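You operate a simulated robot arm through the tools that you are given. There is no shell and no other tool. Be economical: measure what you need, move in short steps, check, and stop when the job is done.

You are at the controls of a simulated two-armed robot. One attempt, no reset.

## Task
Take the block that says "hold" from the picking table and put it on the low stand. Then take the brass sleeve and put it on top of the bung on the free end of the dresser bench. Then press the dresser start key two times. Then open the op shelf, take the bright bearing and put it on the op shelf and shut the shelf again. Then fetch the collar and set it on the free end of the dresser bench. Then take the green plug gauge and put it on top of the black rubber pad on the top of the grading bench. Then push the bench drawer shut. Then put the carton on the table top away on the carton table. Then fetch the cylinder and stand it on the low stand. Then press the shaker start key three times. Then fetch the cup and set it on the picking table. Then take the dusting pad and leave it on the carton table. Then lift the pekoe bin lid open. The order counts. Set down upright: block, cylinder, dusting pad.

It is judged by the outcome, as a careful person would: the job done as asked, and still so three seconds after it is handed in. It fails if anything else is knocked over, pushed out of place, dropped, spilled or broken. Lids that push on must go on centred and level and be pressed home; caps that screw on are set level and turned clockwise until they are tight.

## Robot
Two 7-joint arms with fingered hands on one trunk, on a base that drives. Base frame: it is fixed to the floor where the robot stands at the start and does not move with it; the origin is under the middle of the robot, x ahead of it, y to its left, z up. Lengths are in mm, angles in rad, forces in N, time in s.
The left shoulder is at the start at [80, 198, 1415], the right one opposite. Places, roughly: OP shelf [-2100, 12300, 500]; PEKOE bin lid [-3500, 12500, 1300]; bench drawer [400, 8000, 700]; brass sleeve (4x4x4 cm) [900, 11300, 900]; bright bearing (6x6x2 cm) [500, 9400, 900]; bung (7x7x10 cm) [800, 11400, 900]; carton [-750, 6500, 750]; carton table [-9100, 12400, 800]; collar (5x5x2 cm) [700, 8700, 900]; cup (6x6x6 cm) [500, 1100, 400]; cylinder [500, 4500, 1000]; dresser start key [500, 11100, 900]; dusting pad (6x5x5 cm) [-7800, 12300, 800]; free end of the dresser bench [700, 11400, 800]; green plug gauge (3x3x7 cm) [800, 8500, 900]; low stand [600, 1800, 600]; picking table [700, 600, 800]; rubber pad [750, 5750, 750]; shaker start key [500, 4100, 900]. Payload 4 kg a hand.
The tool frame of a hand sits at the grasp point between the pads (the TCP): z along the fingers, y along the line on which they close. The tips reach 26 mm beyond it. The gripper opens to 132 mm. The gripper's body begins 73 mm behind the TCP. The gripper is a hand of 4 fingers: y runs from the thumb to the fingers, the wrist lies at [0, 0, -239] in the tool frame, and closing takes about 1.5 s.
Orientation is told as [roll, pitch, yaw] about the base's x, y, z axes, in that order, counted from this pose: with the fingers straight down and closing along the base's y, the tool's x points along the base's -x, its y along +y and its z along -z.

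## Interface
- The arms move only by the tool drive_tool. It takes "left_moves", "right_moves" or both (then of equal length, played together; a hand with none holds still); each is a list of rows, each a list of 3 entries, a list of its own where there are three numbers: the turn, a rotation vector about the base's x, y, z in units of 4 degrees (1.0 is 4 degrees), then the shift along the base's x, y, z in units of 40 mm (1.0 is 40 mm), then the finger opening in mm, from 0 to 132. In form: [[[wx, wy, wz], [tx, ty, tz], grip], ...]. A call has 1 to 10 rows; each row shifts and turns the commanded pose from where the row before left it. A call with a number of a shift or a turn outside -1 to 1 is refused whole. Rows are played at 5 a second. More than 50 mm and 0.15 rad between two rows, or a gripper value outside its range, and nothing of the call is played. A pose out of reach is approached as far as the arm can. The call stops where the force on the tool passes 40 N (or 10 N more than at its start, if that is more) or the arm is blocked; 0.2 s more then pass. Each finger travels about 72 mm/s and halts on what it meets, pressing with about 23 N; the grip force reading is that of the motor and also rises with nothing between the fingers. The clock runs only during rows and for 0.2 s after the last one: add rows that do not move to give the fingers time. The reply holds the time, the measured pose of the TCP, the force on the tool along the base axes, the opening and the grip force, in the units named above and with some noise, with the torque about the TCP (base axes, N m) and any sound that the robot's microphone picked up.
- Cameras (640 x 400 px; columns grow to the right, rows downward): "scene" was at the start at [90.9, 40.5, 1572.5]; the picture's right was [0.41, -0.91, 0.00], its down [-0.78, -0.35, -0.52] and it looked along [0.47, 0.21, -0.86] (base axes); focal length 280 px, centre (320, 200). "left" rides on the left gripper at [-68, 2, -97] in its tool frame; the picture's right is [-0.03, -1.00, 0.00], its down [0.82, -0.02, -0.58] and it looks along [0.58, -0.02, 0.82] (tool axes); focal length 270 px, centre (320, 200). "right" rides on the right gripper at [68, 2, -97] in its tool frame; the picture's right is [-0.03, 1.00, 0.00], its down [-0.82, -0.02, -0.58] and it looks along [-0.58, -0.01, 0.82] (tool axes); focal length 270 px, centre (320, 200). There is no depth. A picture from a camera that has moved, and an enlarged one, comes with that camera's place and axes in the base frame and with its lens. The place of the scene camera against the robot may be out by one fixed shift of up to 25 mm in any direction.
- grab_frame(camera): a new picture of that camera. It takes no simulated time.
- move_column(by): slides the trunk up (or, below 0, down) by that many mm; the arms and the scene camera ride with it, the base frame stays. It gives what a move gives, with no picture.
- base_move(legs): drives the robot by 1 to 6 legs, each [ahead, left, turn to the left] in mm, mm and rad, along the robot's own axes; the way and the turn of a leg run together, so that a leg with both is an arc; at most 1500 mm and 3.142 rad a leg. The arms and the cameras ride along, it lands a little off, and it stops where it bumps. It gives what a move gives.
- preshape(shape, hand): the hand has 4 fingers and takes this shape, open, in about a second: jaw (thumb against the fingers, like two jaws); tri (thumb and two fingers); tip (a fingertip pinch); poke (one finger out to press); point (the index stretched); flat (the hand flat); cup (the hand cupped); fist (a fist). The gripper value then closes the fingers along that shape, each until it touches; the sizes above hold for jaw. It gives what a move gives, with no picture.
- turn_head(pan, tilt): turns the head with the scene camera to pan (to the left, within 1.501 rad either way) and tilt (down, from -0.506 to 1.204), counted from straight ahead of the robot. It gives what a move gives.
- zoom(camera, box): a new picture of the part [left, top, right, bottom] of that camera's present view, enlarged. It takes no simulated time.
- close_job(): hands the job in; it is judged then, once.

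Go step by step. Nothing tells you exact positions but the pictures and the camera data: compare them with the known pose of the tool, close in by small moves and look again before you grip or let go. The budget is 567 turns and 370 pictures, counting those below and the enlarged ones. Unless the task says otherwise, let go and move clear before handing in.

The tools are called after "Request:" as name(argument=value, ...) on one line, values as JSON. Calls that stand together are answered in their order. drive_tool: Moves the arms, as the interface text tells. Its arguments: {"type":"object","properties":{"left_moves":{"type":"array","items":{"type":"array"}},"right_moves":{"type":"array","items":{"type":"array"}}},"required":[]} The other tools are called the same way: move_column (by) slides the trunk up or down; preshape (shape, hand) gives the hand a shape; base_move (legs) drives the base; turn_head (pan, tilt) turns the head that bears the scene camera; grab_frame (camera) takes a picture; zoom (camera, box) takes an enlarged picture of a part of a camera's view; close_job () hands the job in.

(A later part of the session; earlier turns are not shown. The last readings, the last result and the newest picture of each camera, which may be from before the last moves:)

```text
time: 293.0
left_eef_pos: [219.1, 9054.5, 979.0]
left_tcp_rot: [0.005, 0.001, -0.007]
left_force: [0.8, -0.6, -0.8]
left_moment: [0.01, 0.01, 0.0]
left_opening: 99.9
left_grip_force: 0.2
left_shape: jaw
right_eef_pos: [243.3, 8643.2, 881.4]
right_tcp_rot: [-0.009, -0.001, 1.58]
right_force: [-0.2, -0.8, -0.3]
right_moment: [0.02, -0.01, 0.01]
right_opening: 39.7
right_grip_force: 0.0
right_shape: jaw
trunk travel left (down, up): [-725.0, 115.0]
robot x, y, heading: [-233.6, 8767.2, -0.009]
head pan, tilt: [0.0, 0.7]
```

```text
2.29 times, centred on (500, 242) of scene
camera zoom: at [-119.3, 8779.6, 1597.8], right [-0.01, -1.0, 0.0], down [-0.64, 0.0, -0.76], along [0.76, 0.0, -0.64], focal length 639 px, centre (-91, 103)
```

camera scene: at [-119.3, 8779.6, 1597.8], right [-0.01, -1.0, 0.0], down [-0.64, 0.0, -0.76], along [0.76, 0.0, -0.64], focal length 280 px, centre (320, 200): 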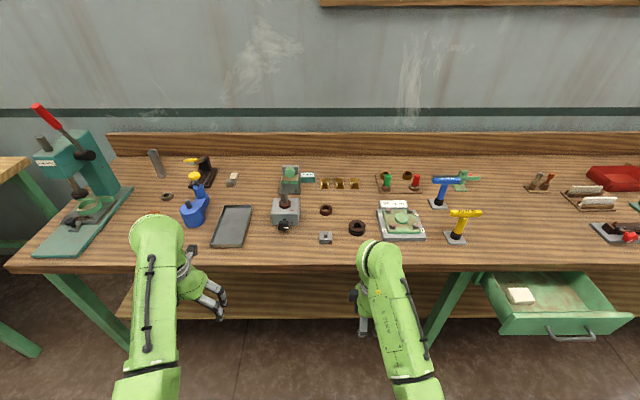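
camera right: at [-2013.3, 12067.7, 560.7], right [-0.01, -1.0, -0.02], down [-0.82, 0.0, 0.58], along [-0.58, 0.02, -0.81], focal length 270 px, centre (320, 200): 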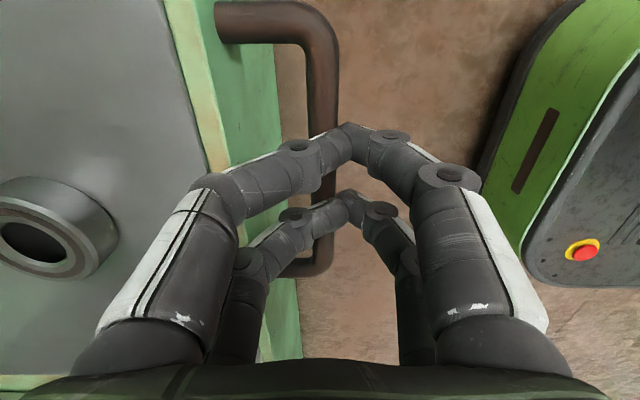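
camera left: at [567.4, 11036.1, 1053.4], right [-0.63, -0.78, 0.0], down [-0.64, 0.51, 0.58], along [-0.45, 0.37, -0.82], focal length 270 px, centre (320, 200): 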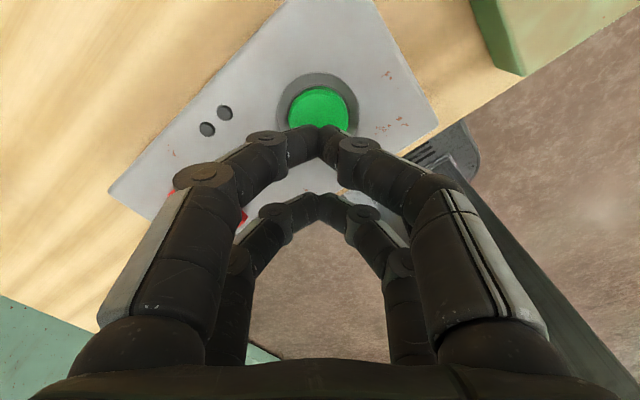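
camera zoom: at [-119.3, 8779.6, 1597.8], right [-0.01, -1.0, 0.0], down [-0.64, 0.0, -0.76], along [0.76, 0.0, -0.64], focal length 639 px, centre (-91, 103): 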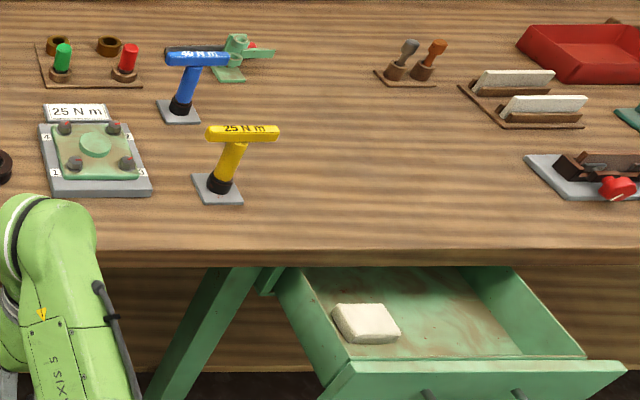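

The small dark-brown ring at about (687, 8755) is the collar. I raise the hands and approach the bench.

Request:
drive_tool(right_moves=[[[0, 0, 0], [0, 0, 0.9], 80], [[0, 0, 0], [0, 0, 0.9], 80], [[0, 0, 0], [0, 0, 0.9], 80]])

Request:
move_column(by=60)

Request:
base_move(legs=[[370, 0, 0.008]])

Request:
grab_frame(camera="right")

Request:
grab_frame(camera="scene")

```text
time: 293.8
left_eef_pos: [219.3, 9055.4, 980.3]
left_tcp_rot: [0.004, 0.004, -0.009]
left_force: [-0.6, -0.4, -0.2]
left_moment: [0.0, 0.02, 0.0]
left_opening: 99.5
left_grip_force: 0.0
left_shape: jaw
right_eef_pos: [241.6, 8642.4, 990.2]
right_tcp_rot: [-0.009, 0.0, 1.581]
right_force: [0.3, -0.5, 0.5]
right_moment: [0.0, 0.03, -0.01]
right_opening: 79.4
right_grip_force: 0.0
right_shape: jaw
trunk travel left (down, up): [-725.0, 115.0]
robot x, y, heading: [-232.2, 8767.7, -0.007]
head pan, tilt: [0.0, 0.7]
```

```text
time: 294.8
left_eef_pos: [220.4, 9054.1, 1039.1]
left_tcp_rot: [0.003, 0.0, -0.006]
left_force: [0.5, 0.5, 0.4]
left_moment: [0.01, 0.02, -0.01]
left_opening: 99.8
left_grip_force: 0.0
left_shape: jaw
right_eef_pos: [243.6, 8643.3, 1049.9]
right_tcp_rot: [-0.007, -0.003, 1.582]
right_force: [0.0, -0.6, -0.8]
right_moment: [-0.01, 0.02, 0.01]
right_opening: 79.6
right_grip_force: 0.0
right_shape: jaw
trunk travel left (down, up): [-785.0, 55.0]
robot x, y, heading: [-233.4, 8771.6, -0.007]
head pan, tilt: [0.0, 0.7]
```

```text
time: 297.2
left_eef_pos: [586.1, 9056.9, 1041.1]
left_tcp_rot: [0.006, 0.0, 0.002]
left_force: [0.4, 0.1, 0.2]
left_moment: [-0.02, -0.01, 0.03]
left_opening: 99.7
left_grip_force: 0.0
left_shape: jaw
right_eef_pos: [612.2, 8647.1, 1051.4]
right_tcp_rot: [-0.012, -0.002, 1.59]
right_force: [0.0, -0.1, 0.5]
right_moment: [0.01, -0.04, 0.0]
right_opening: 79.4
right_grip_force: 0.1
right_shape: jaw
trunk travel left (down, up): [-785.0, 55.0]
robot x, y, heading: [138.4, 8772.3, 0.005]
head pan, tilt: [0.0, 0.7]
```

```text
263 pictures are left
camera right: at [612.1, 8579.8, 1147.5], right [-1.0, 0.01, -0.01], down [0.0, 0.82, 0.58], along [0.01, 0.58, -0.82], focal length 270 px, centre (320, 200)
```

right: 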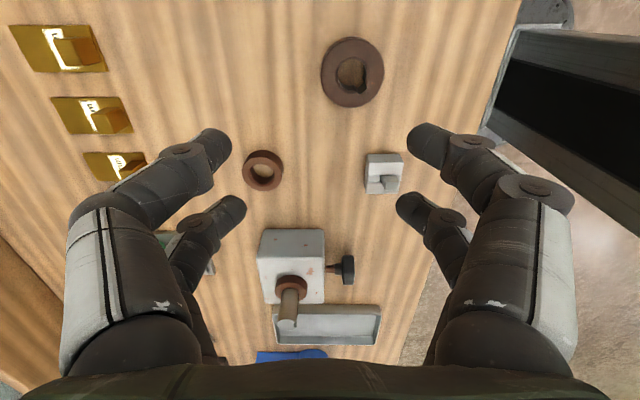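

```text
262 pictures are left
camera scene: at [247.8, 8779.9, 1658.1], right [0.0, -1.0, 0.0], down [-0.64, 0.0, -0.77], along [0.77, 0.0, -0.64], focal length 280 px, centre (320, 200)
```

scene: 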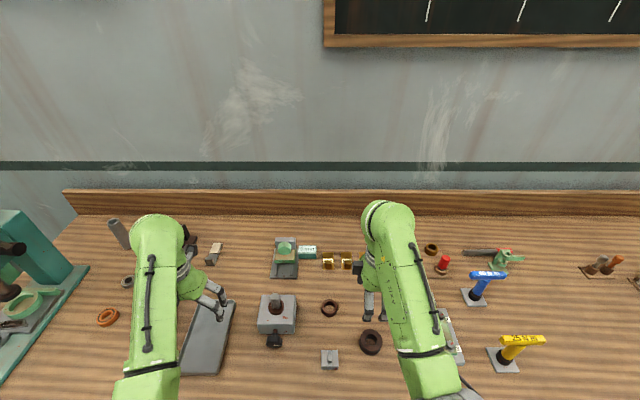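

Request:
drive_tool(right_moves=[[[0, 0, 0], [0.6, 0.7, 0], 80], [[0, 0, 0], [0.6, 0.7, 0], 80], [[0, 0, 0], [0.55, 0.78, -0.3], 80], [[0, 0, 0], [0, 0, -1], 80], [[0, 0, 0], [0, 0, -1], 80], [[0, 0, 0], [0, 0, 0], 80]])

Request:
grab_frame(camera="right")

```text
time: 298.6
left_eef_pos: [589.0, 9058.2, 1040.1]
left_tcp_rot: [0.003, 0.001, 0.001]
left_force: [0.5, 0.4, -0.1]
left_moment: [0.03, -0.02, 0.02]
left_opening: 99.9
left_grip_force: 0.1
left_shape: jaw
right_eef_pos: [684.7, 8734.4, 958.0]
right_tcp_rot: [-0.01, -0.002, 1.59]
right_force: [-0.7, 0.4, 0.3]
right_moment: [-0.01, 0.01, 0.0]
right_opening: 79.5
right_grip_force: 0.0
right_shape: jaw
trunk travel left (down, up): [-785.0, 55.0]
robot x, y, heading: [139.9, 8767.9, 0.004]
head pan, tilt: [0.0, 0.7]
```

```text
261 pictures are left
camera right: at [684.6, 8667.2, 1054.8], right [-1.0, 0.01, -0.01], down [0.0, 0.82, 0.58], along [0.01, 0.58, -0.82], focal length 270 px, centre (320, 200)
```

right: 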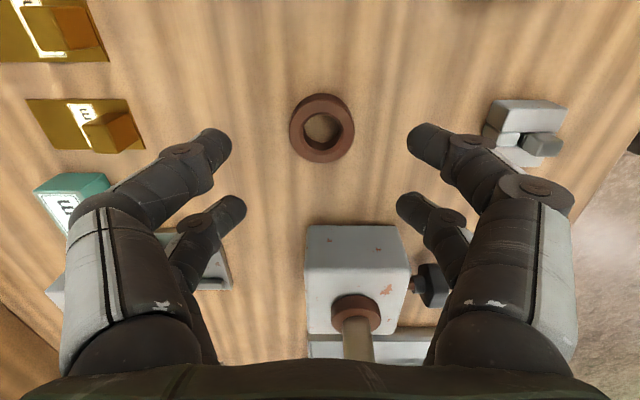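

Request:
drive_tool(right_moves=[[[0, 0, 0], [0, 0.05, -0.8], 80], [[0, 0, 0], [0, 0, -0.8], 70], [[0, 0, 0], [0, 0, -0.3], 70], [[0, 0, 0], [0, 0, -0.07], 70], [[0, 0, 0], [0, 0, 0], 70]])

Request:
grab_frame(camera="right")

```text
time: 299.8
left_eef_pos: [587.8, 9058.9, 1039.0]
left_tcp_rot: [0.006, 0.004, 0.002]
left_force: [-0.6, 0.3, 0.1]
left_moment: [0.02, -0.02, 0.0]
left_opening: 99.5
left_grip_force: 0.0
left_shape: jaw
right_eef_pos: [683.5, 8734.8, 880.2]
right_tcp_rot: [-0.006, -0.002, 1.59]
right_force: [0.3, 0.4, -0.6]
right_moment: [-0.03, 0.05, -0.01]
right_opening: 70.5
right_grip_force: 0.1
right_shape: jaw
trunk travel left (down, up): [-785.0, 55.0]
robot x, y, heading: [139.4, 8768.0, 0.006]
head pan, tilt: [0.0, 0.7]
```

```text
260 pictures are left
camera right: at [684.3, 8668.9, 975.9], right [-1.0, 0.01, -0.01], down [0.0, 0.82, 0.58], along [0.01, 0.58, -0.82], focal length 270 px, centre (320, 200)
```

right: 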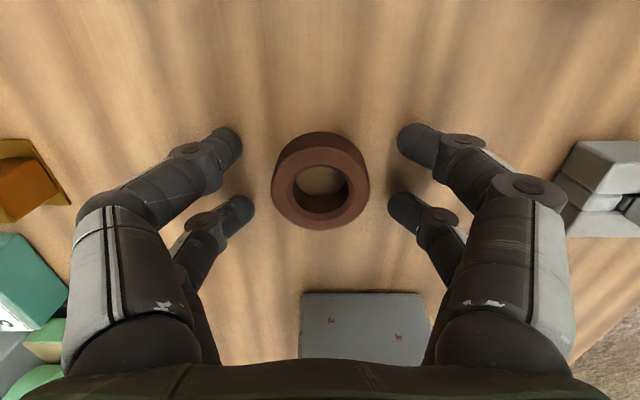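

Request:
drive_tool(right_moves=[[[0, 0, 0], [0, 0, -0.06], 60], [[0, 0, 0], [0, 0, 0], 45], [[0, 0, 0], [0, 0, 0], 30], [[0, 0, 0], [0, 0, 0], 15], [[0, 0, 0], [0, 0, 0], 15], [[0, 0, 0], [0, 0, 0], 15]])

Request:
drive_tool(right_moves=[[[0, 0, 0], [0, 0, 0.4], 15], [[0, 0, 0], [0, 0, 0.9], 15], [[0, 0, 0], [0, 0, 0.9], 15], [[0, 0, 0], [0, 0, 0.9], 15], [[0, 0, 0], [0, 0, 0.5], 15], [[0, 0, 0], [0, 0, 0], 15]])

Request:
grab_frame(camera="right")

```text
time: 301.2
left_eef_pos: [587.5, 9057.8, 1039.2]
left_tcp_rot: [0.005, 0.002, 0.002]
left_force: [0.2, -0.6, 0.8]
left_moment: [0.02, 0.0, -0.02]
left_opening: 99.6
left_grip_force: 0.1
left_shape: jaw
right_eef_pos: [684.3, 8736.9, 877.5]
right_tcp_rot: [-0.01, -0.003, 1.591]
right_force: [0.0, -0.8, 0.4]
right_moment: [0.04, 0.02, 0.03]
right_opening: 20.3
right_grip_force: 22.8
right_shape: jaw
trunk travel left (down, up): [-785.0, 55.0]
robot x, y, heading: [139.2, 8767.1, 0.003]
head pan, tilt: [0.0, 0.7]
```

```text
time: 302.6
left_eef_pos: [587.9, 9058.3, 1039.3]
left_tcp_rot: [0.005, 0.001, 0.002]
left_force: [-0.4, -0.3, 0.6]
left_moment: [-0.01, 0.02, -0.02]
left_opening: 99.8
left_grip_force: 0.0
left_shape: jaw
right_eef_pos: [684.0, 8735.6, 1022.0]
right_tcp_rot: [-0.009, -0.002, 1.59]
right_force: [-0.2, -0.2, -2.1]
right_moment: [0.01, -0.01, -0.03]
right_opening: 19.9
right_grip_force: 23.2
right_shape: jaw
trunk travel left (down, up): [-785.0, 55.0]
robot x, y, heading: [138.4, 8768.0, 0.004]
head pan, tilt: [0.0, 0.7]
```

```text
259 pictures are left
camera right: at [684.7, 8668.7, 1117.5], right [-1.0, 0.01, -0.01], down [0.0, 0.82, 0.58], along [0.01, 0.58, -0.82], focal length 270 px, centre (320, 200)
```

right: 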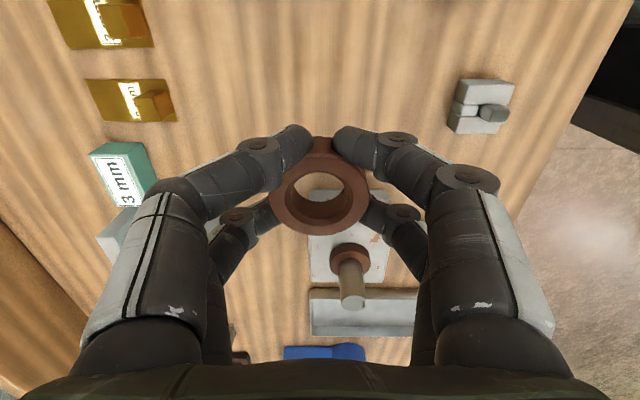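

Held. I drive back, along to the dresser bench's free end, and in.

Request:
base_move(legs=[[-330, 0, 0], [0, 1400, 0], [0, 1260, -0.005]])

Request:
grab_frame(camera="scene")

```text
time: 317.2
left_eef_pos: [251.6, 11710.3, 1039.1]
left_tcp_rot: [0.005, 0.002, 0.001]
left_force: [-0.3, -0.2, 0.3]
left_moment: [0.03, 0.0, 0.01]
left_opening: 99.8
left_grip_force: 0.0
left_shape: jaw
right_eef_pos: [347.6, 11387.4, 1019.8]
right_tcp_rot: [-0.009, -0.002, 1.59]
right_force: [0.5, -0.6, -2.0]
right_moment: [0.02, 0.03, -0.01]
right_opening: 19.8
right_grip_force: 22.9
right_shape: jaw
trunk travel left (down, up): [-785.0, 55.0]
robot x, y, heading: [-197.6, 11421.3, 0.004]
head pan, tilt: [0.0, 0.7]
```

```text
258 pictures are left
camera scene: at [-84.6, 11431.2, 1657.8], right [0.0, -1.0, 0.0], down [-0.64, 0.0, -0.76], along [0.76, 0.0, -0.64], focal length 280 px, centre (320, 200)
```

scene: 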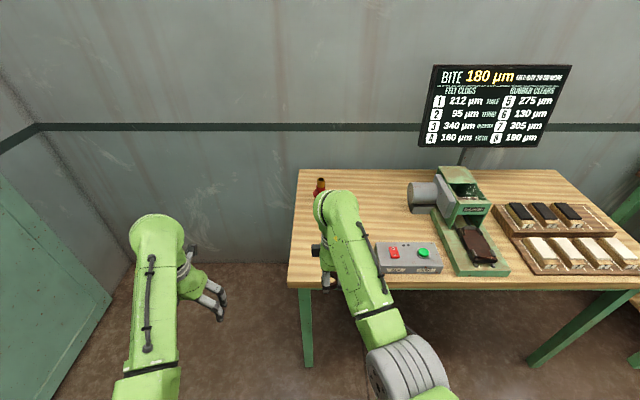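

Request:
base_move(legs=[[305, 45, 0]])

Request:
grab_frame(camera="right")

```text
time: 319.3
left_eef_pos: [556.6, 11756.9, 1041.1]
left_tcp_rot: [0.005, 0.001, 0.003]
left_force: [-0.7, 0.6, -0.2]
left_moment: [-0.02, -0.02, -0.02]
left_opening: 100.0
left_grip_force: 0.0
left_shape: jaw
right_eef_pos: [652.7, 11433.8, 1022.7]
right_tcp_rot: [-0.01, -0.001, 1.589]
right_force: [-0.2, -0.2, -1.7]
right_moment: [0.02, -0.02, -0.01]
right_opening: 19.8
right_grip_force: 23.7
right_shape: jaw
trunk travel left (down, up): [-785.0, 55.0]
robot x, y, heading: [107.7, 11465.7, 0.001]
head pan, tilt: [0.0, 0.7]
```

```text
257 pictures are left
camera right: at [652.3, 11367.2, 1118.6], right [-1.0, 0.01, -0.01], down [0.0, 0.82, 0.58], along [0.01, 0.58, -0.82], focal length 270 px, centre (320, 200)
```

right: 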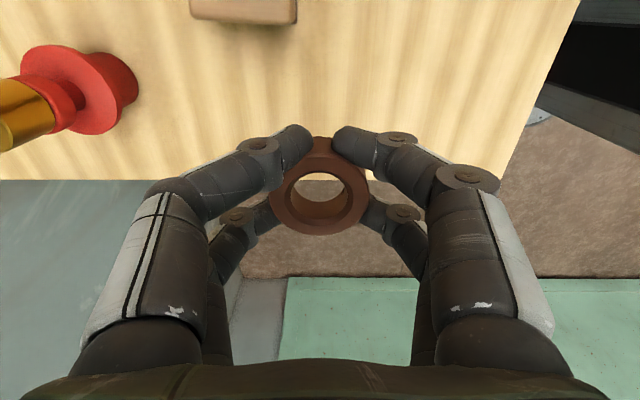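

The spot below is clear. I lower the collar.

Request:
drive_tool(right_moves=[[[0, 0, 0], [0, 0, -0.9], 15], [[0, 0, 0], [0, 0, -0.9], 15], [[0, 0, 0], [0, 0, -0.9], 15], [[0, 0, 0], [0, 0, -0.5], 15], [[0, 0, 0], [0, 0, -0.12], 15], [[0, 0, 0], [0, 0, -0.12], 15], [[0, 0, 0], [0, 0, -0.12], 15], [[0, 0, 0], [0, 0, -0.08], 15], [[0, 0, 0], [0, 0, -0.08], 15]])

Request:
grab_frame(camera="right")

```text
time: 321.3
left_eef_pos: [556.2, 11756.2, 1040.9]
left_tcp_rot: [0.006, 0.0, 0.002]
left_force: [0.0, 0.1, 0.3]
left_moment: [0.01, 0.01, 0.01]
left_opening: 99.6
left_grip_force: 0.0
left_shape: jaw
right_eef_pos: [654.9, 11435.7, 877.6]
right_tcp_rot: [-0.018, -0.003, 1.59]
right_force: [-0.9, -1.2, 21.7]
right_moment: [0.35, 0.21, 0.07]
right_opening: 19.4
right_grip_force: 23.4
right_shape: jaw
trunk travel left (down, up): [-785.0, 55.0]
robot x, y, heading: [108.9, 11466.3, 0.001]
head pan, tilt: [0.0, 0.7]
```

```text
256 pictures are left
camera right: at [653.9, 11368.0, 972.7], right [-1.0, 0.01, -0.02], down [-0.01, 0.81, 0.58], along [0.02, 0.58, -0.81], focal length 270 px, centre (320, 200)
```

right: 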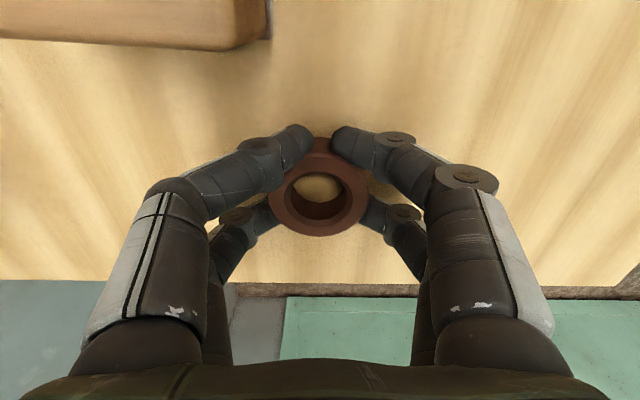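

Request:
drive_tool(right_moves=[[[0, 0, 0], [0, 0, 0.05], 19], [[0, 0, 0], [0, 0, 0], 30], [[0, 0, 0], [0, 0, 0], 50], [[0, 0, 0], [0, 0, 0], 65], [[0, 0, 0], [0, 0, 0.4], 70], [[0, 0, 0], [0, 0, 0.9], 80], [[0, 0, 0], [0, 0, 0.9], 80], [[0, 0, 0], [0, 0, 0.9], 80], [[0, 0, 0], [0, 0, 0.3], 80]])

Request:
grab_frame(camera="right")

```text
time: 323.3
left_eef_pos: [557.0, 11757.2, 1037.9]
left_tcp_rot: [0.007, 0.0, 0.002]
left_force: [-0.3, 0.0, -0.3]
left_moment: [0.0, -0.01, 0.04]
left_opening: 99.9
left_grip_force: 0.0
left_shape: jaw
right_eef_pos: [655.6, 11434.5, 1010.3]
right_tcp_rot: [-0.009, -0.002, 1.592]
right_force: [-0.1, 0.6, -0.3]
right_moment: [0.0, -0.03, 0.01]
right_opening: 79.7
right_grip_force: 0.0
right_shape: jaw
trunk travel left (down, up): [-785.0, 55.0]
robot x, y, heading: [107.0, 11466.2, 0.004]
head pan, tilt: [0.0, 0.7]
```

```text
255 pictures are left
camera right: at [654.7, 11367.7, 1106.7], right [-1.0, 0.0, -0.01], down [0.0, 0.82, 0.58], along [0.01, 0.58, -0.82], focal length 270 px, centre (320, 200)
```

right: 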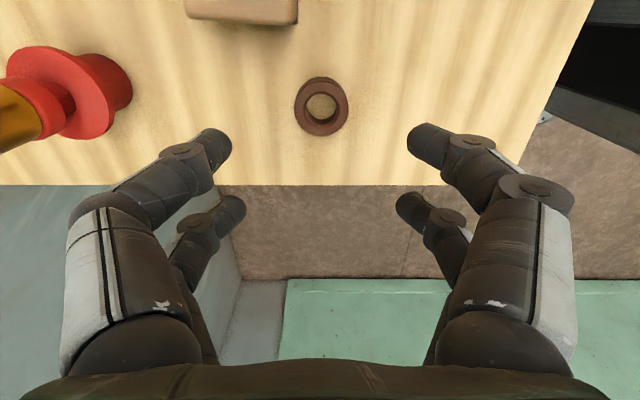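

The collar is on the free end. Next the green plug gauge; I drive back along the aisle to it.

Request:
base_move(legs=[[-310, 0, 0], [0, -1450, 0], [0, -1450, 0]])

Request:
grab_frame(camera="scene")

```text
time: 339.0
left_eef_pos: [237.4, 8855.5, 1039.8]
left_tcp_rot: [0.004, 0.001, -0.004]
left_force: [0.3, -0.6, 0.7]
left_moment: [0.0, 0.01, -0.01]
left_opening: 99.4
left_grip_force: 0.1
left_shape: jaw
right_eef_pos: [331.9, 8533.4, 1010.5]
right_tcp_rot: [-0.008, 0.0, 1.585]
right_force: [0.5, 0.0, 0.1]
right_moment: [0.02, 0.01, -0.01]
right_opening: 79.6
right_grip_force: 0.0
right_shape: jaw
trunk travel left (down, up): [-785.0, 55.0]
robot x, y, heading: [-213.9, 8566.5, -0.001]
head pan, tilt: [0.0, 0.7]
```

```text
254 pictures are left
camera scene: at [-100.4, 8579.4, 1657.8], right [0.0, -1.0, 0.0], down [-0.64, 0.0, -0.76], along [0.76, 0.0, -0.64], focal length 280 px, centre (320, 200)
```

scene: 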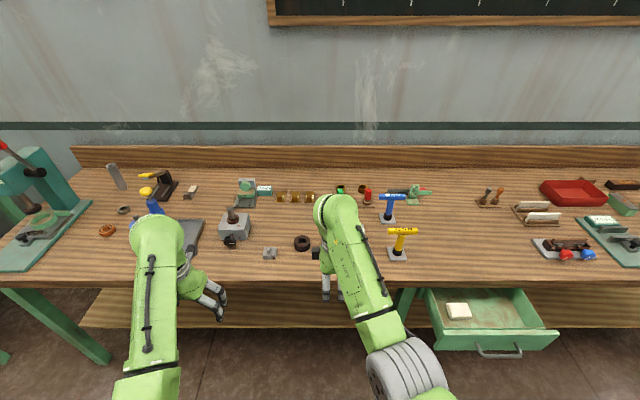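

Request:
base_move(legs=[[420, 0, 0]])

Request:
grab_frame(camera="right")

Request:
grab_frame(camera="scene")

```text
time: 341.6
left_eef_pos: [653.7, 8853.0, 1041.5]
left_tcp_rot: [0.007, 0.0, -0.006]
left_force: [-0.1, 0.3, 0.7]
left_moment: [0.0, 0.01, 0.01]
left_opening: 99.8
left_grip_force: 0.0
left_shape: jaw
right_eef_pos: [749.9, 8530.6, 1011.3]
right_tcp_rot: [-0.01, 0.0, 1.584]
right_force: [0.6, 0.0, 0.4]
right_moment: [-0.01, 0.03, 0.01]
right_opening: 79.6
right_grip_force: 0.0
right_shape: jaw
trunk travel left (down, up): [-785.0, 55.0]
robot x, y, heading: [204.5, 8560.5, -0.005]
head pan, tilt: [0.0, 0.7]
```

```text
253 pictures are left
camera right: at [748.7, 8463.1, 1107.4], right [-1.0, 0.01, -0.01], down [0.0, 0.82, 0.58], along [0.02, 0.58, -0.82], focal length 270 px, centre (320, 200)
```

right: 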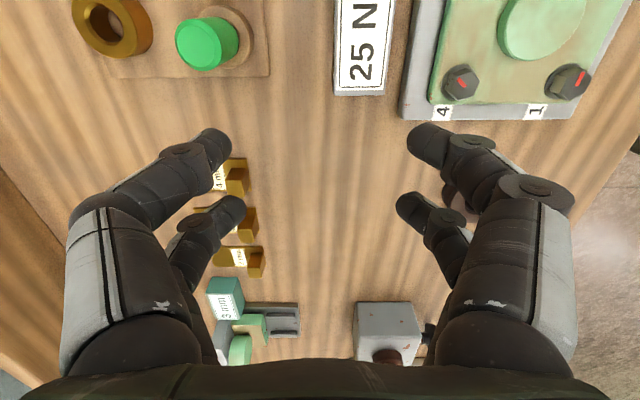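

```text
252 pictures are left
camera scene: at [315.2, 8577.1, 1658.1], right [0.0, -1.0, 0.0], down [-0.64, 0.0, -0.77], along [0.77, 0.0, -0.64], focal length 280 px, centre (320, 200)
```

scene: 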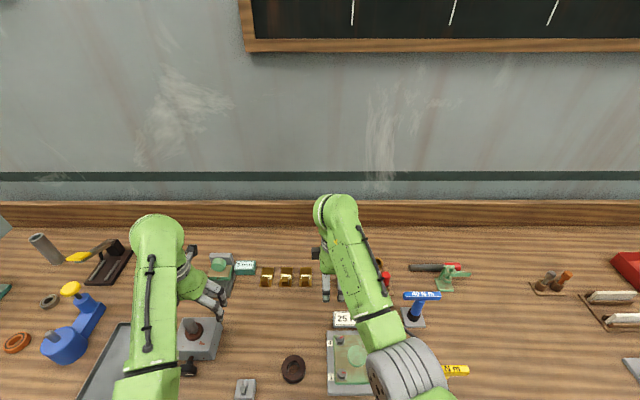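

The green plug is near (825, 8482). I move 40 mm closer and over it.

Request:
base_move(legs=[[40, 0, 0]])

Request:
drive_tool(right_moves=[[[0, 0, 0], [0.4, -0.6, 0.2], 80], [[0, 0, 0], [0.45, -0.6, 0], 70], [[0, 0, 0], [0, 0, 0], 66]])

Request:
grab_frame(camera="right")

```text
time: 342.5
left_eef_pos: [688.5, 8852.5, 1042.8]
left_tcp_rot: [0.005, -0.005, -0.005]
left_force: [-1.2, -0.3, 0.1]
left_moment: [0.01, -0.06, -0.01]
left_opening: 100.1
left_grip_force: 0.0
left_shape: jaw
right_eef_pos: [784.0, 8530.3, 1014.9]
right_tcp_rot: [-0.016, -0.001, 1.586]
right_force: [0.2, 0.7, 0.3]
right_moment: [0.02, -0.09, -0.01]
right_opening: 79.2
right_grip_force: 0.0
right_shape: jaw
trunk travel left (down, up): [-785.0, 55.0]
robot x, y, heading: [245.7, 8562.9, -0.007]
head pan, tilt: [0.0, 0.7]
```

```text
time: 343.3
left_eef_pos: [694.4, 8852.4, 1040.9]
left_tcp_rot: [0.005, 0.0, -0.006]
left_force: [0.4, 0.4, 0.1]
left_moment: [-0.02, 0.0, -0.02]
left_opening: 99.8
left_grip_force: 0.1
left_shape: jaw
right_eef_pos: [822.7, 8481.8, 1019.7]
right_tcp_rot: [-0.009, -0.002, 1.584]
right_force: [0.0, 0.0, -0.1]
right_moment: [-0.01, 0.01, 0.03]
right_opening: 66.6
right_grip_force: 0.0
right_shape: jaw
trunk travel left (down, up): [-785.0, 55.0]
robot x, y, heading: [243.9, 8563.0, 0.004]
head pan, tilt: [0.0, 0.7]
```

```text
251 pictures are left
camera right: at [822.0, 8415.1, 1115.7], right [-1.0, 0.01, -0.01], down [0.0, 0.82, 0.58], along [0.02, 0.58, -0.82], focal length 270 px, centre (320, 200)
```

right: 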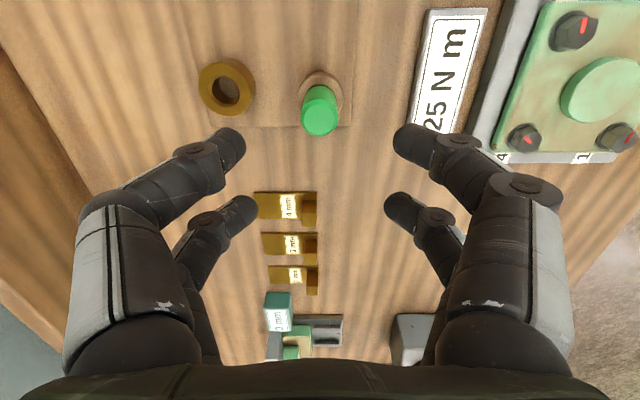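

Request:
drive_tool(right_moves=[[[0, 0, 0], [0.08, -0.06, -0.9], 62], [[0, 0, 0], [0, 0, -0.9], 60], [[0, 0, 0], [0, 0, -0.6], 60], [[0, 0, 0], [0, 0, 0], 60], [[0, 0, 0], [0, 0, 0], 60]])

Request:
grab_frame(camera="right")

```text
time: 344.5
left_eef_pos: [695.1, 8851.7, 1039.6]
left_tcp_rot: [0.007, 0.002, -0.005]
left_force: [0.2, -0.2, 0.7]
left_moment: [-0.02, 0.0, 0.03]
left_opening: 99.6
left_grip_force: 0.0
left_shape: jaw
right_eef_pos: [828.3, 8479.6, 923.0]
right_tcp_rot: [-0.01, -0.003, 1.582]
right_force: [0.8, -0.1, -0.5]
right_moment: [-0.01, 0.0, 0.02]
right_opening: 60.5
right_grip_force: 0.1
right_shape: jaw
trunk travel left (down, up): [-785.0, 55.0]
robot x, y, heading: [243.1, 8566.3, -0.003]
head pan, tilt: [0.0, 0.7]
```

```text
250 pictures are left
camera right: at [826.3, 8412.4, 1019.2], right [-1.0, 0.01, -0.01], down [0.0, 0.82, 0.58], along [0.02, 0.58, -0.82], focal length 270 px, centre (320, 200)
```

right: 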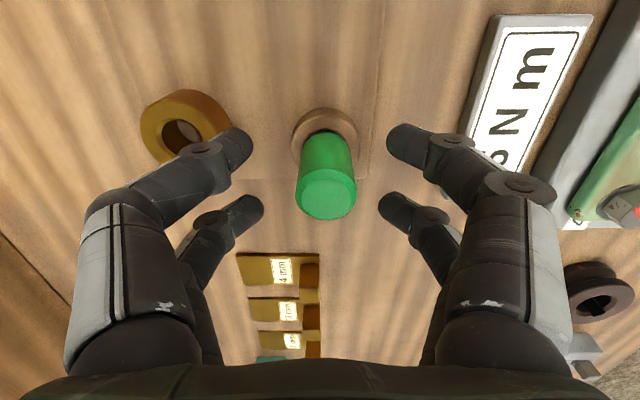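

Request:
drive_tool(right_moves=[[[0, 0, 0], [-0.05, 0, -0.45], 55], [[0, 0, 0], [0, 0, 0], 35], [[0, 0, 0], [0, 0, 0], 18], [[0, 0, 0], [0, 0, 0], 5], [[0, 0, 0], [0, 0, 0], 0], [[0, 0, 0], [0, 0, 0], 0], [[0, 0, 0], [0, 0, 0], 0]])

Request:
grab_frame(camera="right")

```text
time: 346.1
left_eef_pos: [695.4, 8852.7, 1039.8]
left_tcp_rot: [0.005, 0.0, -0.004]
left_force: [-0.3, -0.4, -0.3]
left_moment: [-0.01, -0.03, 0.01]
left_opening: 100.0
left_grip_force: 0.0
left_shape: jaw
right_eef_pos: [824.7, 8479.7, 904.1]
right_tcp_rot: [-0.009, -0.001, 1.585]
right_force: [0.3, 0.5, 0.3]
right_moment: [0.0, 0.02, 0.01]
right_opening: 0.0
right_grip_force: 22.9
right_shape: jaw
trunk travel left (down, up): [-785.0, 55.0]
robot x, y, heading: [241.1, 8562.4, -0.005]
head pan, tilt: [0.0, 0.7]
```

```text
249 pictures are left
camera right: at [824.9, 8412.2, 1001.0], right [-1.0, 0.01, -0.01], down [0.0, 0.82, 0.58], along [0.01, 0.58, -0.82], focal length 270 px, centre (320, 200)
```

right: 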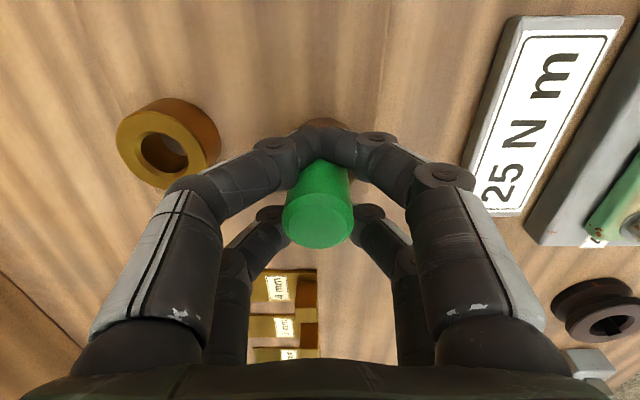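

The jaw closed fully around the plug without a real hold (pairs straddle it). I open, lift and try the "tri" shape.

Request:
drive_tool(right_moves=[[[0, 0, 0], [0, 0, 0], 20], [[0, 0, 0], [0, 0, 0], 45], [[0, 0, 0], [0, 0, 0], 60], [[0, 0, 0], [0, 0, 0], 60], [[0, 0, 0], [0, 0, 0.9], 60], [[0, 0, 0], [0, 0, 0.9], 60], [[0, 0, 0], [0, 0, 0.6], 60]])

Request:
preshape(hand="right", shape="tri")

Request:
grab_frame(camera="right")

Request:
preshape(hand="right", shape="tip")

Request:
grab_frame(camera="right")

```text
time: 347.7
left_eef_pos: [697.4, 8852.3, 1038.8]
left_tcp_rot: [0.005, 0.002, -0.006]
left_force: [-0.5, -0.9, -0.1]
left_moment: [-0.03, 0.01, 0.0]
left_opening: 100.0
left_grip_force: 0.1
left_shape: jaw
right_eef_pos: [825.7, 8478.7, 1000.6]
right_tcp_rot: [-0.008, -0.002, 1.586]
right_force: [-0.7, 0.9, 2.0]
right_moment: [-0.02, 0.04, -0.01]
right_opening: 59.7
right_grip_force: 0.1
right_shape: jaw
trunk travel left (down, up): [-785.0, 55.0]
robot x, y, heading: [239.8, 8566.7, -0.004]
head pan, tilt: [0.0, 0.7]
```

```text
time: 348.6
left_eef_pos: [695.8, 8852.6, 1038.7]
left_tcp_rot: [0.006, 0.002, -0.005]
left_force: [-0.4, 0.6, 0.1]
left_moment: [-0.03, 0.0, 0.0]
left_opening: 100.0
left_grip_force: 0.2
left_shape: jaw
right_eef_pos: [825.7, 8479.9, 999.8]
right_tcp_rot: [-0.008, -0.002, 1.586]
right_force: [0.5, 0.7, 0.8]
right_moment: [-0.02, 0.03, 0.02]
right_opening: 132.0
right_grip_force: 0.0
right_shape: tri
trunk travel left (down, up): [-785.0, 55.0]
robot x, y, heading: [243.6, 8564.4, 0.001]
head pan, tilt: [0.0, 0.7]
```

```text
248 pictures are left
camera right: at [825.3, 8412.5, 1096.2], right [-1.0, 0.01, -0.01], down [0.0, 0.82, 0.58], along [0.01, 0.58, -0.82], focal length 270 px, centre (320, 200)
```

right: 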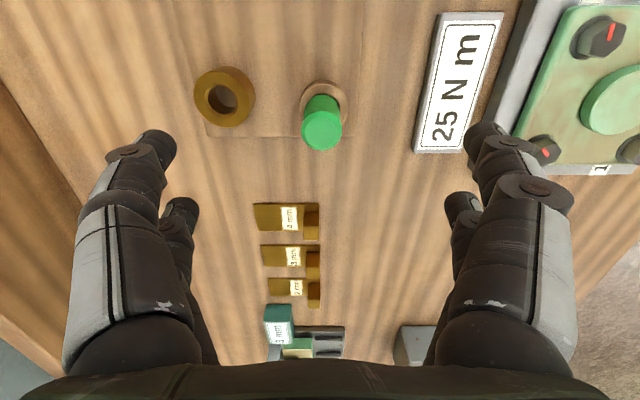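

```text
time: 349.5
left_eef_pos: [696.5, 8852.9, 1039.2]
left_tcp_rot: [0.005, 0.002, -0.006]
left_force: [-0.4, 0.4, -0.1]
left_moment: [0.0, -0.03, 0.0]
left_opening: 99.8
left_grip_force: 0.0
left_shape: jaw
right_eef_pos: [825.4, 8478.7, 999.9]
right_tcp_rot: [-0.009, -0.002, 1.586]
right_force: [0.3, -0.8, 0.0]
right_moment: [-0.03, -0.01, 0.05]
right_opening: 131.9
right_grip_force: 0.0
right_shape: tip
trunk travel left (down, up): [-785.0, 55.0]
robot x, y, heading: [243.0, 8564.4, -0.003]
head pan, tilt: [0.0, 0.7]
```

```text
247 pictures are left
camera right: at [825.3, 8412.5, 1096.2], right [-1.0, 0.01, -0.01], down [0.0, 0.82, 0.58], along [0.01, 0.58, -0.82], focal length 270 px, centre (320, 200)
```

right: 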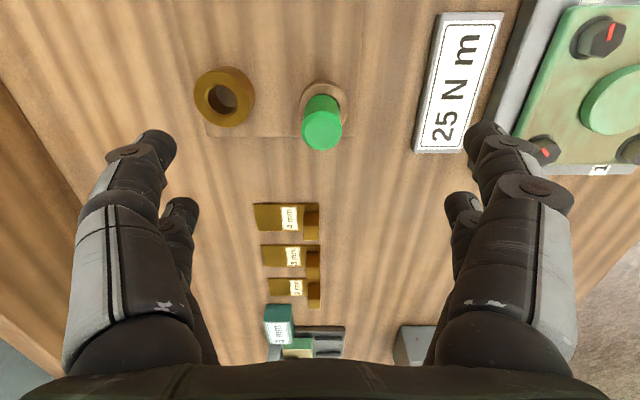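

Request:
drive_tool(right_moves=[[[0, 0, 0], [0, 0, 0], 80], [[0, 0, 0], [0, 0, 0], 30], [[0, 0, 0], [0, 0, 0], 30], [[0, 0, 0], [0, 0, 0], 30], [[0, 0, 0], [0, 0, 0], 30], [[0, 0, 0], [0, 0, 0], 30]])

Request:
grab_frame(camera="right")

Request:
preshape(hand="right", shape="tri")

Request:
drive_tool(right_moves=[[[0, 0, 0], [0, 0, 0], 80], [[0, 0, 0], [0, 0, 0], 30], [[0, 0, 0], [0, 0, 0], 30], [[0, 0, 0], [0, 0, 0], 30], [[0, 0, 0], [0, 0, 0], 30], [[0, 0, 0], [0, 0, 0], 30]])

Request:
grab_frame(camera="right")

```text
time: 350.9
left_eef_pos: [694.7, 8853.0, 1039.6]
left_tcp_rot: [0.006, 0.003, -0.006]
left_force: [-1.5, -0.2, 0.5]
left_moment: [0.0, -0.01, 0.0]
left_opening: 99.7
left_grip_force: 0.0
left_shape: jaw
right_eef_pos: [826.1, 8480.5, 1000.3]
right_tcp_rot: [-0.008, -0.002, 1.586]
right_force: [0.5, 0.0, -0.4]
right_moment: [0.0, 0.0, -0.04]
right_opening: 30.0
right_grip_force: 0.0
right_shape: tip
trunk travel left (down, up): [-785.0, 55.0]
robot x, y, heading: [248.3, 8567.0, -0.002]
head pan, tilt: [0.0, 0.7]
```

```text
246 pictures are left
camera right: at [825.3, 8412.5, 1096.4], right [-1.0, 0.01, -0.01], down [0.0, 0.82, 0.58], along [0.01, 0.58, -0.82], focal length 270 px, centre (320, 200)
```

right: 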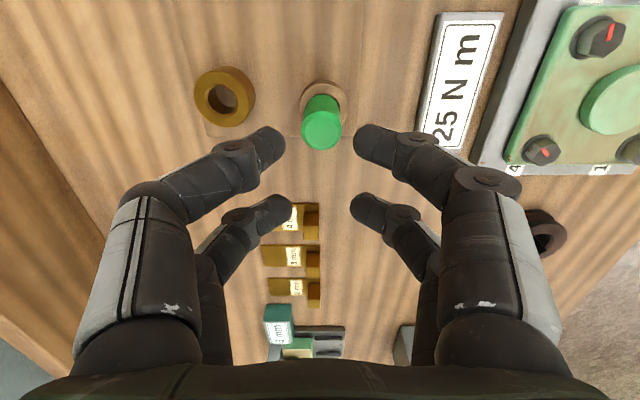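

```text
time: 351.8
left_eef_pos: [695.8, 8853.0, 1038.5]
left_tcp_rot: [0.003, 0.003, -0.005]
left_force: [-0.4, -0.1, -0.6]
left_moment: [0.01, 0.0, 0.01]
left_opening: 99.9
left_grip_force: 0.1
left_shape: jaw
right_eef_pos: [825.4, 8479.6, 1000.9]
right_tcp_rot: [-0.01, -0.002, 1.586]
right_force: [-0.6, 0.4, -0.1]
right_moment: [-0.01, -0.03, -0.03]
right_opening: 132.0
right_grip_force: 0.0
right_shape: tri
trunk travel left (down, up): [-785.0, 55.0]
robot x, y, heading: [242.9, 8565.9, -0.002]
head pan, tilt: [0.0, 0.7]
```

```text
time: 353.2
left_eef_pos: [696.0, 8852.8, 1038.8]
left_tcp_rot: [0.005, 0.001, -0.004]
left_force: [-0.1, -0.1, 0.3]
left_moment: [0.0, -0.01, -0.02]
left_opening: 99.7
left_grip_force: 0.2
left_shape: jaw
right_eef_pos: [825.6, 8479.5, 1000.0]
right_tcp_rot: [-0.008, -0.001, 1.586]
right_force: [-0.6, 0.7, -0.4]
right_moment: [-0.02, -0.02, -0.03]
right_opening: 30.4
right_grip_force: 0.1
right_shape: tri
trunk travel left (down, up): [-785.0, 55.0]
robot x, y, heading: [247.0, 8564.1, -0.004]
head pan, tilt: [0.0, 0.7]
```

```text
245 pictures are left
camera right: at [825.3, 8412.5, 1096.4], right [-1.0, 0.01, -0.01], down [0.0, 0.82, 0.58], along [0.01, 0.58, -0.82], focal length 270 px, centre (320, 200)
```

right: 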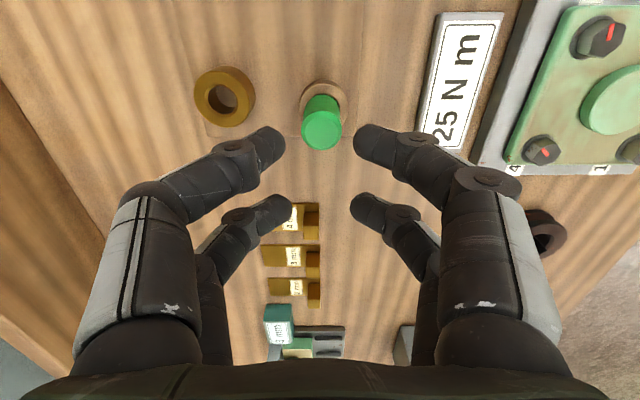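

All shapes close the same way here, so I'll pinch with one finger pair only: shift 19 mm so the camera-side pair is centred on the plug.

Request:
preshape(hand="right", shape="jaw")

Request:
drive_tool(right_moves=[[[0, 0, 0], [0, 0.47, 0], 90], [[0, 0, 0], [0, 0, 0], 60], [[0, 0, 0], [0, 0, -0.4], 55], [[0, 0, 0], [0, 0, -0.9], 55], [[0, 0, 0], [0, 0, -0.9], 55], [[0, 0, 0], [0, 0, -0.2], 55], [[0, 0, 0], [0, 0, 0], 55]])

Request:
grab_frame(camera="right")

```text
time: 354.1
left_eef_pos: [694.8, 8851.4, 1038.6]
left_tcp_rot: [0.005, 0.001, -0.005]
left_force: [0.2, -0.4, 0.6]
left_moment: [-0.01, 0.0, -0.02]
left_opening: 99.8
left_grip_force: 0.0
left_shape: jaw
right_eef_pos: [825.8, 8479.8, 1001.0]
right_tcp_rot: [-0.011, -0.002, 1.583]
right_force: [0.6, -0.1, -0.5]
right_moment: [0.02, -0.02, -0.02]
right_opening: 131.8
right_grip_force: 0.0
right_shape: jaw
trunk travel left (down, up): [-785.0, 55.0]
robot x, y, heading: [243.4, 8566.3, -0.001]
head pan, tilt: [0.0, 0.7]
```

```text
time: 355.7
left_eef_pos: [695.9, 8851.8, 1040.0]
left_tcp_rot: [0.004, 0.001, -0.003]
left_force: [0.1, 0.1, -0.4]
left_moment: [-0.02, -0.03, -0.03]
left_opening: 99.9
left_grip_force: 0.1
left_shape: jaw
right_eef_pos: [824.1, 8499.3, 904.6]
right_tcp_rot: [-0.008, -0.001, 1.582]
right_force: [-0.2, -1.0, 0.0]
right_moment: [-0.01, 0.01, -0.01]
right_opening: 55.3
right_grip_force: 0.1
right_shape: jaw
trunk travel left (down, up): [-785.0, 55.0]
robot x, y, heading: [242.5, 8563.8, -0.005]
head pan, tilt: [0.0, 0.7]
```

```text
244 pictures are left
camera right: at [824.2, 8431.7, 1000.3], right [-1.0, 0.01, -0.01], down [0.0, 0.82, 0.58], along [0.01, 0.58, -0.82], focal length 270 px, centre (320, 200)
```

right: 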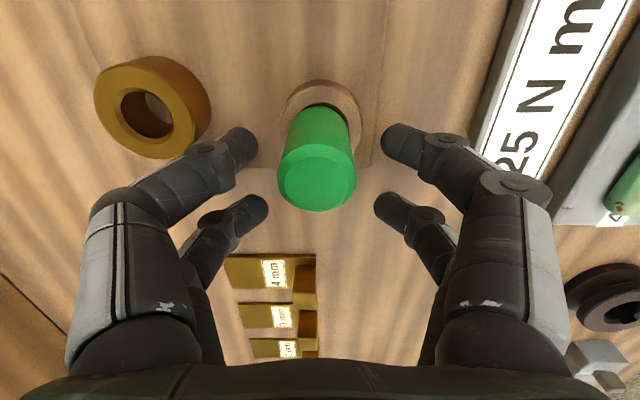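

Request:
drive_tool(right_moves=[[[0, 0, 0], [0, 0, 0], 40], [[0, 0, 0], [0, 0, 0], 28], [[0, 0, 0], [0, 0, 0], 15], [[0, 0, 0], [0, 0, 0], 5], [[0, 0, 0], [0, 0, 0], 0], [[0, 0, 0], [0, 0, 0], 0]])

Request:
grab_frame(camera="right")

```text
time: 357.1
left_eef_pos: [696.3, 8852.3, 1039.6]
left_tcp_rot: [0.004, 0.002, -0.004]
left_force: [0.2, -0.5, -0.2]
left_moment: [0.0, -0.01, 0.0]
left_opening: 99.6
left_grip_force: 0.0
left_shape: jaw
right_eef_pos: [824.8, 8498.9, 903.8]
right_tcp_rot: [-0.008, -0.001, 1.583]
right_force: [0.2, 0.5, 0.1]
right_moment: [0.03, -0.02, 0.0]
right_opening: 9.9
right_grip_force: 23.3
right_shape: jaw
trunk travel left (down, up): [-785.0, 55.0]
robot x, y, heading: [243.6, 8567.4, -0.007]
head pan, tilt: [0.0, 0.7]
```

```text
243 pictures are left
camera right: at [824.3, 8431.6, 1000.2], right [-1.0, 0.01, -0.01], down [0.0, 0.82, 0.58], along [0.01, 0.58, -0.82], focal length 270 px, centre (320, 200)
```

right: 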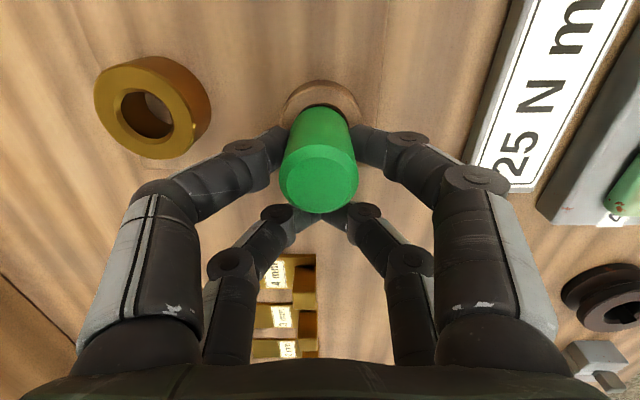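

The near pair now pinches the plug. I lift slowly and check.

Request:
drive_tool(right_moves=[[[0, 0, 0], [0, 0, 0.2], 0], [[0, 0, 0], [0, 0, 0.4], 0], [[0, 0, 0], [0, 0, 0.7], 0], [[0, 0, 0], [0, 0, 0.7], 0], [[0, 0, 0], [0, 0, 0.5], 0], [[0, 0, 0], [0, 0, 0], 0]])

Request:
grab_frame(camera="right")

```text
time: 358.5
left_eef_pos: [695.7, 8852.9, 1039.6]
left_tcp_rot: [0.004, 0.001, -0.007]
left_force: [-0.3, 0.0, 0.7]
left_moment: [-0.03, -0.02, 0.0]
left_opening: 99.8
left_grip_force: 0.1
left_shape: jaw
right_eef_pos: [825.2, 8498.7, 1004.3]
right_tcp_rot: [-0.01, -0.001, 1.583]
right_force: [0.4, -0.4, -1.0]
right_moment: [0.01, -0.02, 0.02]
right_opening: 10.0
right_grip_force: 23.5
right_shape: jaw
trunk travel left (down, up): [-785.0, 55.0]
robot x, y, heading: [238.7, 8566.3, -0.006]
head pan, tilt: [0.0, 0.7]
```

```text
242 pictures are left
camera right: at [824.9, 8430.9, 1100.9], right [-1.0, 0.01, -0.01], down [0.0, 0.82, 0.58], along [0.01, 0.58, -0.82], focal length 270 px, centre (320, 200)
```

right: 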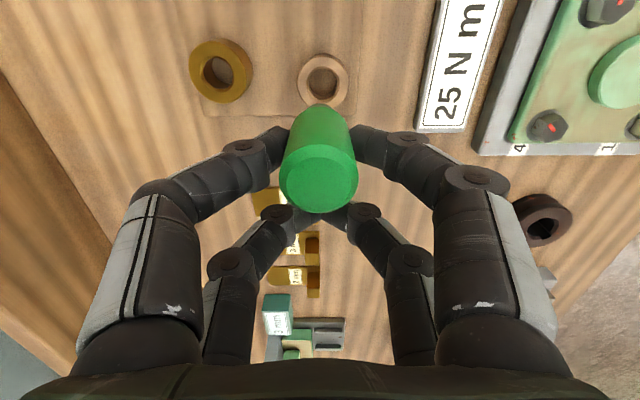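

The plug is held, its socket stays behind. I back out and drive to the grading bench with the rubber pad.

Request:
base_move(legs=[[-380, 0, 0.004], [0, -1400, 0], [0, -1350, 0]])

Request:
grab_frame(camera="scene")

```text
time: 372.5
left_eef_pos: [330.0, 6299.3, 1039.1]
left_tcp_rot: [0.005, 0.002, 0.012]
left_force: [-0.2, 0.5, -0.9]
left_moment: [0.04, 0.03, 0.01]
left_opening: 99.7
left_grip_force: 0.0
left_shape: jaw
right_eef_pos: [461.6, 5957.5, 1007.0]
right_tcp_rot: [-0.004, -0.023, 1.615]
right_force: [1.5, 24.3, 0.5]
right_moment: [0.07, 0.0, 0.49]
right_opening: 5.4
right_grip_force: 23.1
right_shape: jaw
trunk travel left (down, up): [-785.0, 55.0]
robot x, y, heading: [-115.6, 6001.0, 0.014]
head pan, tilt: [0.0, 0.7]
stopped in leg 3: the force on the tool passed its limit (the readings are from after the stop); the commanded pose is now the measured one
```

```text
241 pictures are left
camera scene: at [-3.7, 6017.5, 1657.7], right [0.01, -1.0, 0.0], down [-0.64, -0.01, -0.76], along [0.76, 0.01, -0.64], focal length 280 px, centre (320, 200)
```

scene: 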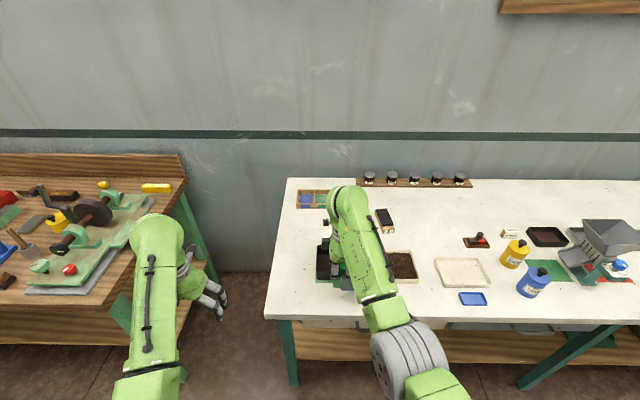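

The right hand touched something at the grading bench's left end. I look closely.

Request:
grab_frame(camera="right")

Request:
zoom(camera="scene", box=[270, 170, 470, 330])

```text
240 pictures are left
camera right: at [464.9, 5887.8, 1101.3], right [-1.0, -0.02, 0.0], down [-0.02, 0.8, 0.6], along [-0.01, 0.6, -0.8], focal length 270 px, centre (320, 200)
```

right: 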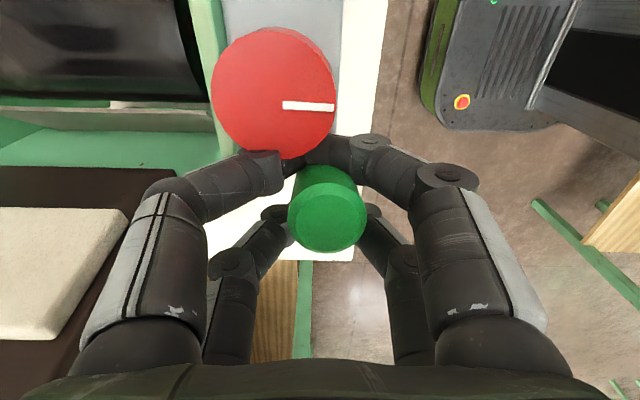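

```text
2.50 times, centred on (370, 250) of scene
camera zoom: at [-3.7, 6017.5, 1657.7], right [0.01, -1.0, 0.0], down [-0.64, -0.01, -0.76], along [0.76, 0.01, -0.64], focal length 699 px, centre (195, 75)
```

zoom: 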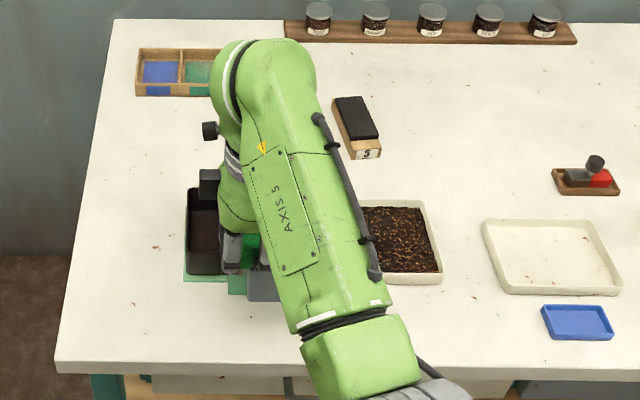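

The fingers met the red knob of a bench device. I back off to the left and look at the plug and the knob.

Request:
base_move(legs=[[-60, 120, 0]])

Request:
grab_frame(camera="right")

Request:
zoom(camera="scene", box=[280, 180, 480, 340])

```text
time: 373.8
left_eef_pos: [269.8, 6410.9, 1039.5]
left_tcp_rot: [0.01, 0.003, 0.012]
left_force: [1.3, -0.2, 0.5]
left_moment: [0.02, 0.04, 0.0]
left_opening: 99.9
left_grip_force: 0.1
left_shape: jaw
right_eef_pos: [404.2, 6064.9, 1003.5]
right_tcp_rot: [-0.005, -0.019, 1.609]
right_force: [0.4, -1.3, -0.3]
right_moment: [0.08, 0.01, 0.05]
right_opening: 5.3
right_grip_force: 22.6
right_shape: jaw
trunk travel left (down, up): [-785.0, 55.0]
robot x, y, heading: [-177.8, 6120.4, 0.013]
head pan, tilt: [0.0, 0.7]
```

```text
238 pictures are left
camera right: at [405.4, 5995.9, 1099.7], right [-1.0, -0.01, 0.0], down [-0.01, 0.81, 0.59], along [0.0, 0.59, -0.81], focal length 270 px, centre (320, 200)
```

right: 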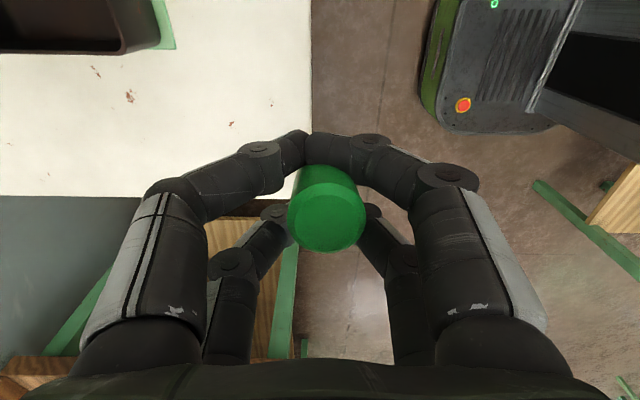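

```text
2.50 times, centred on (380, 260) of scene
camera zoom: at [-62.6, 6127.5, 1657.6], right [0.01, -1.0, 0.0], down [-0.65, 0.0, -0.76], along [0.76, 0.01, -0.65], focal length 699 px, centre (170, 50)
```

zoom: 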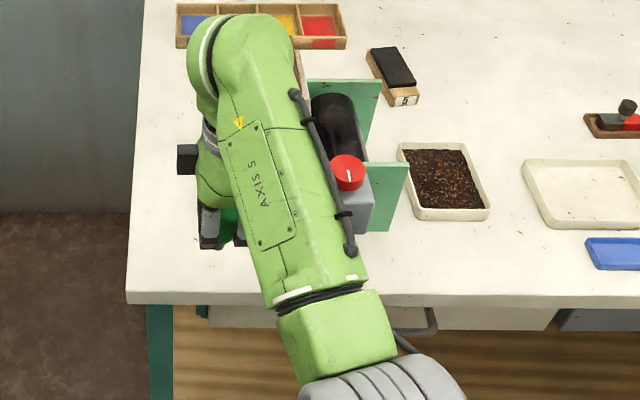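

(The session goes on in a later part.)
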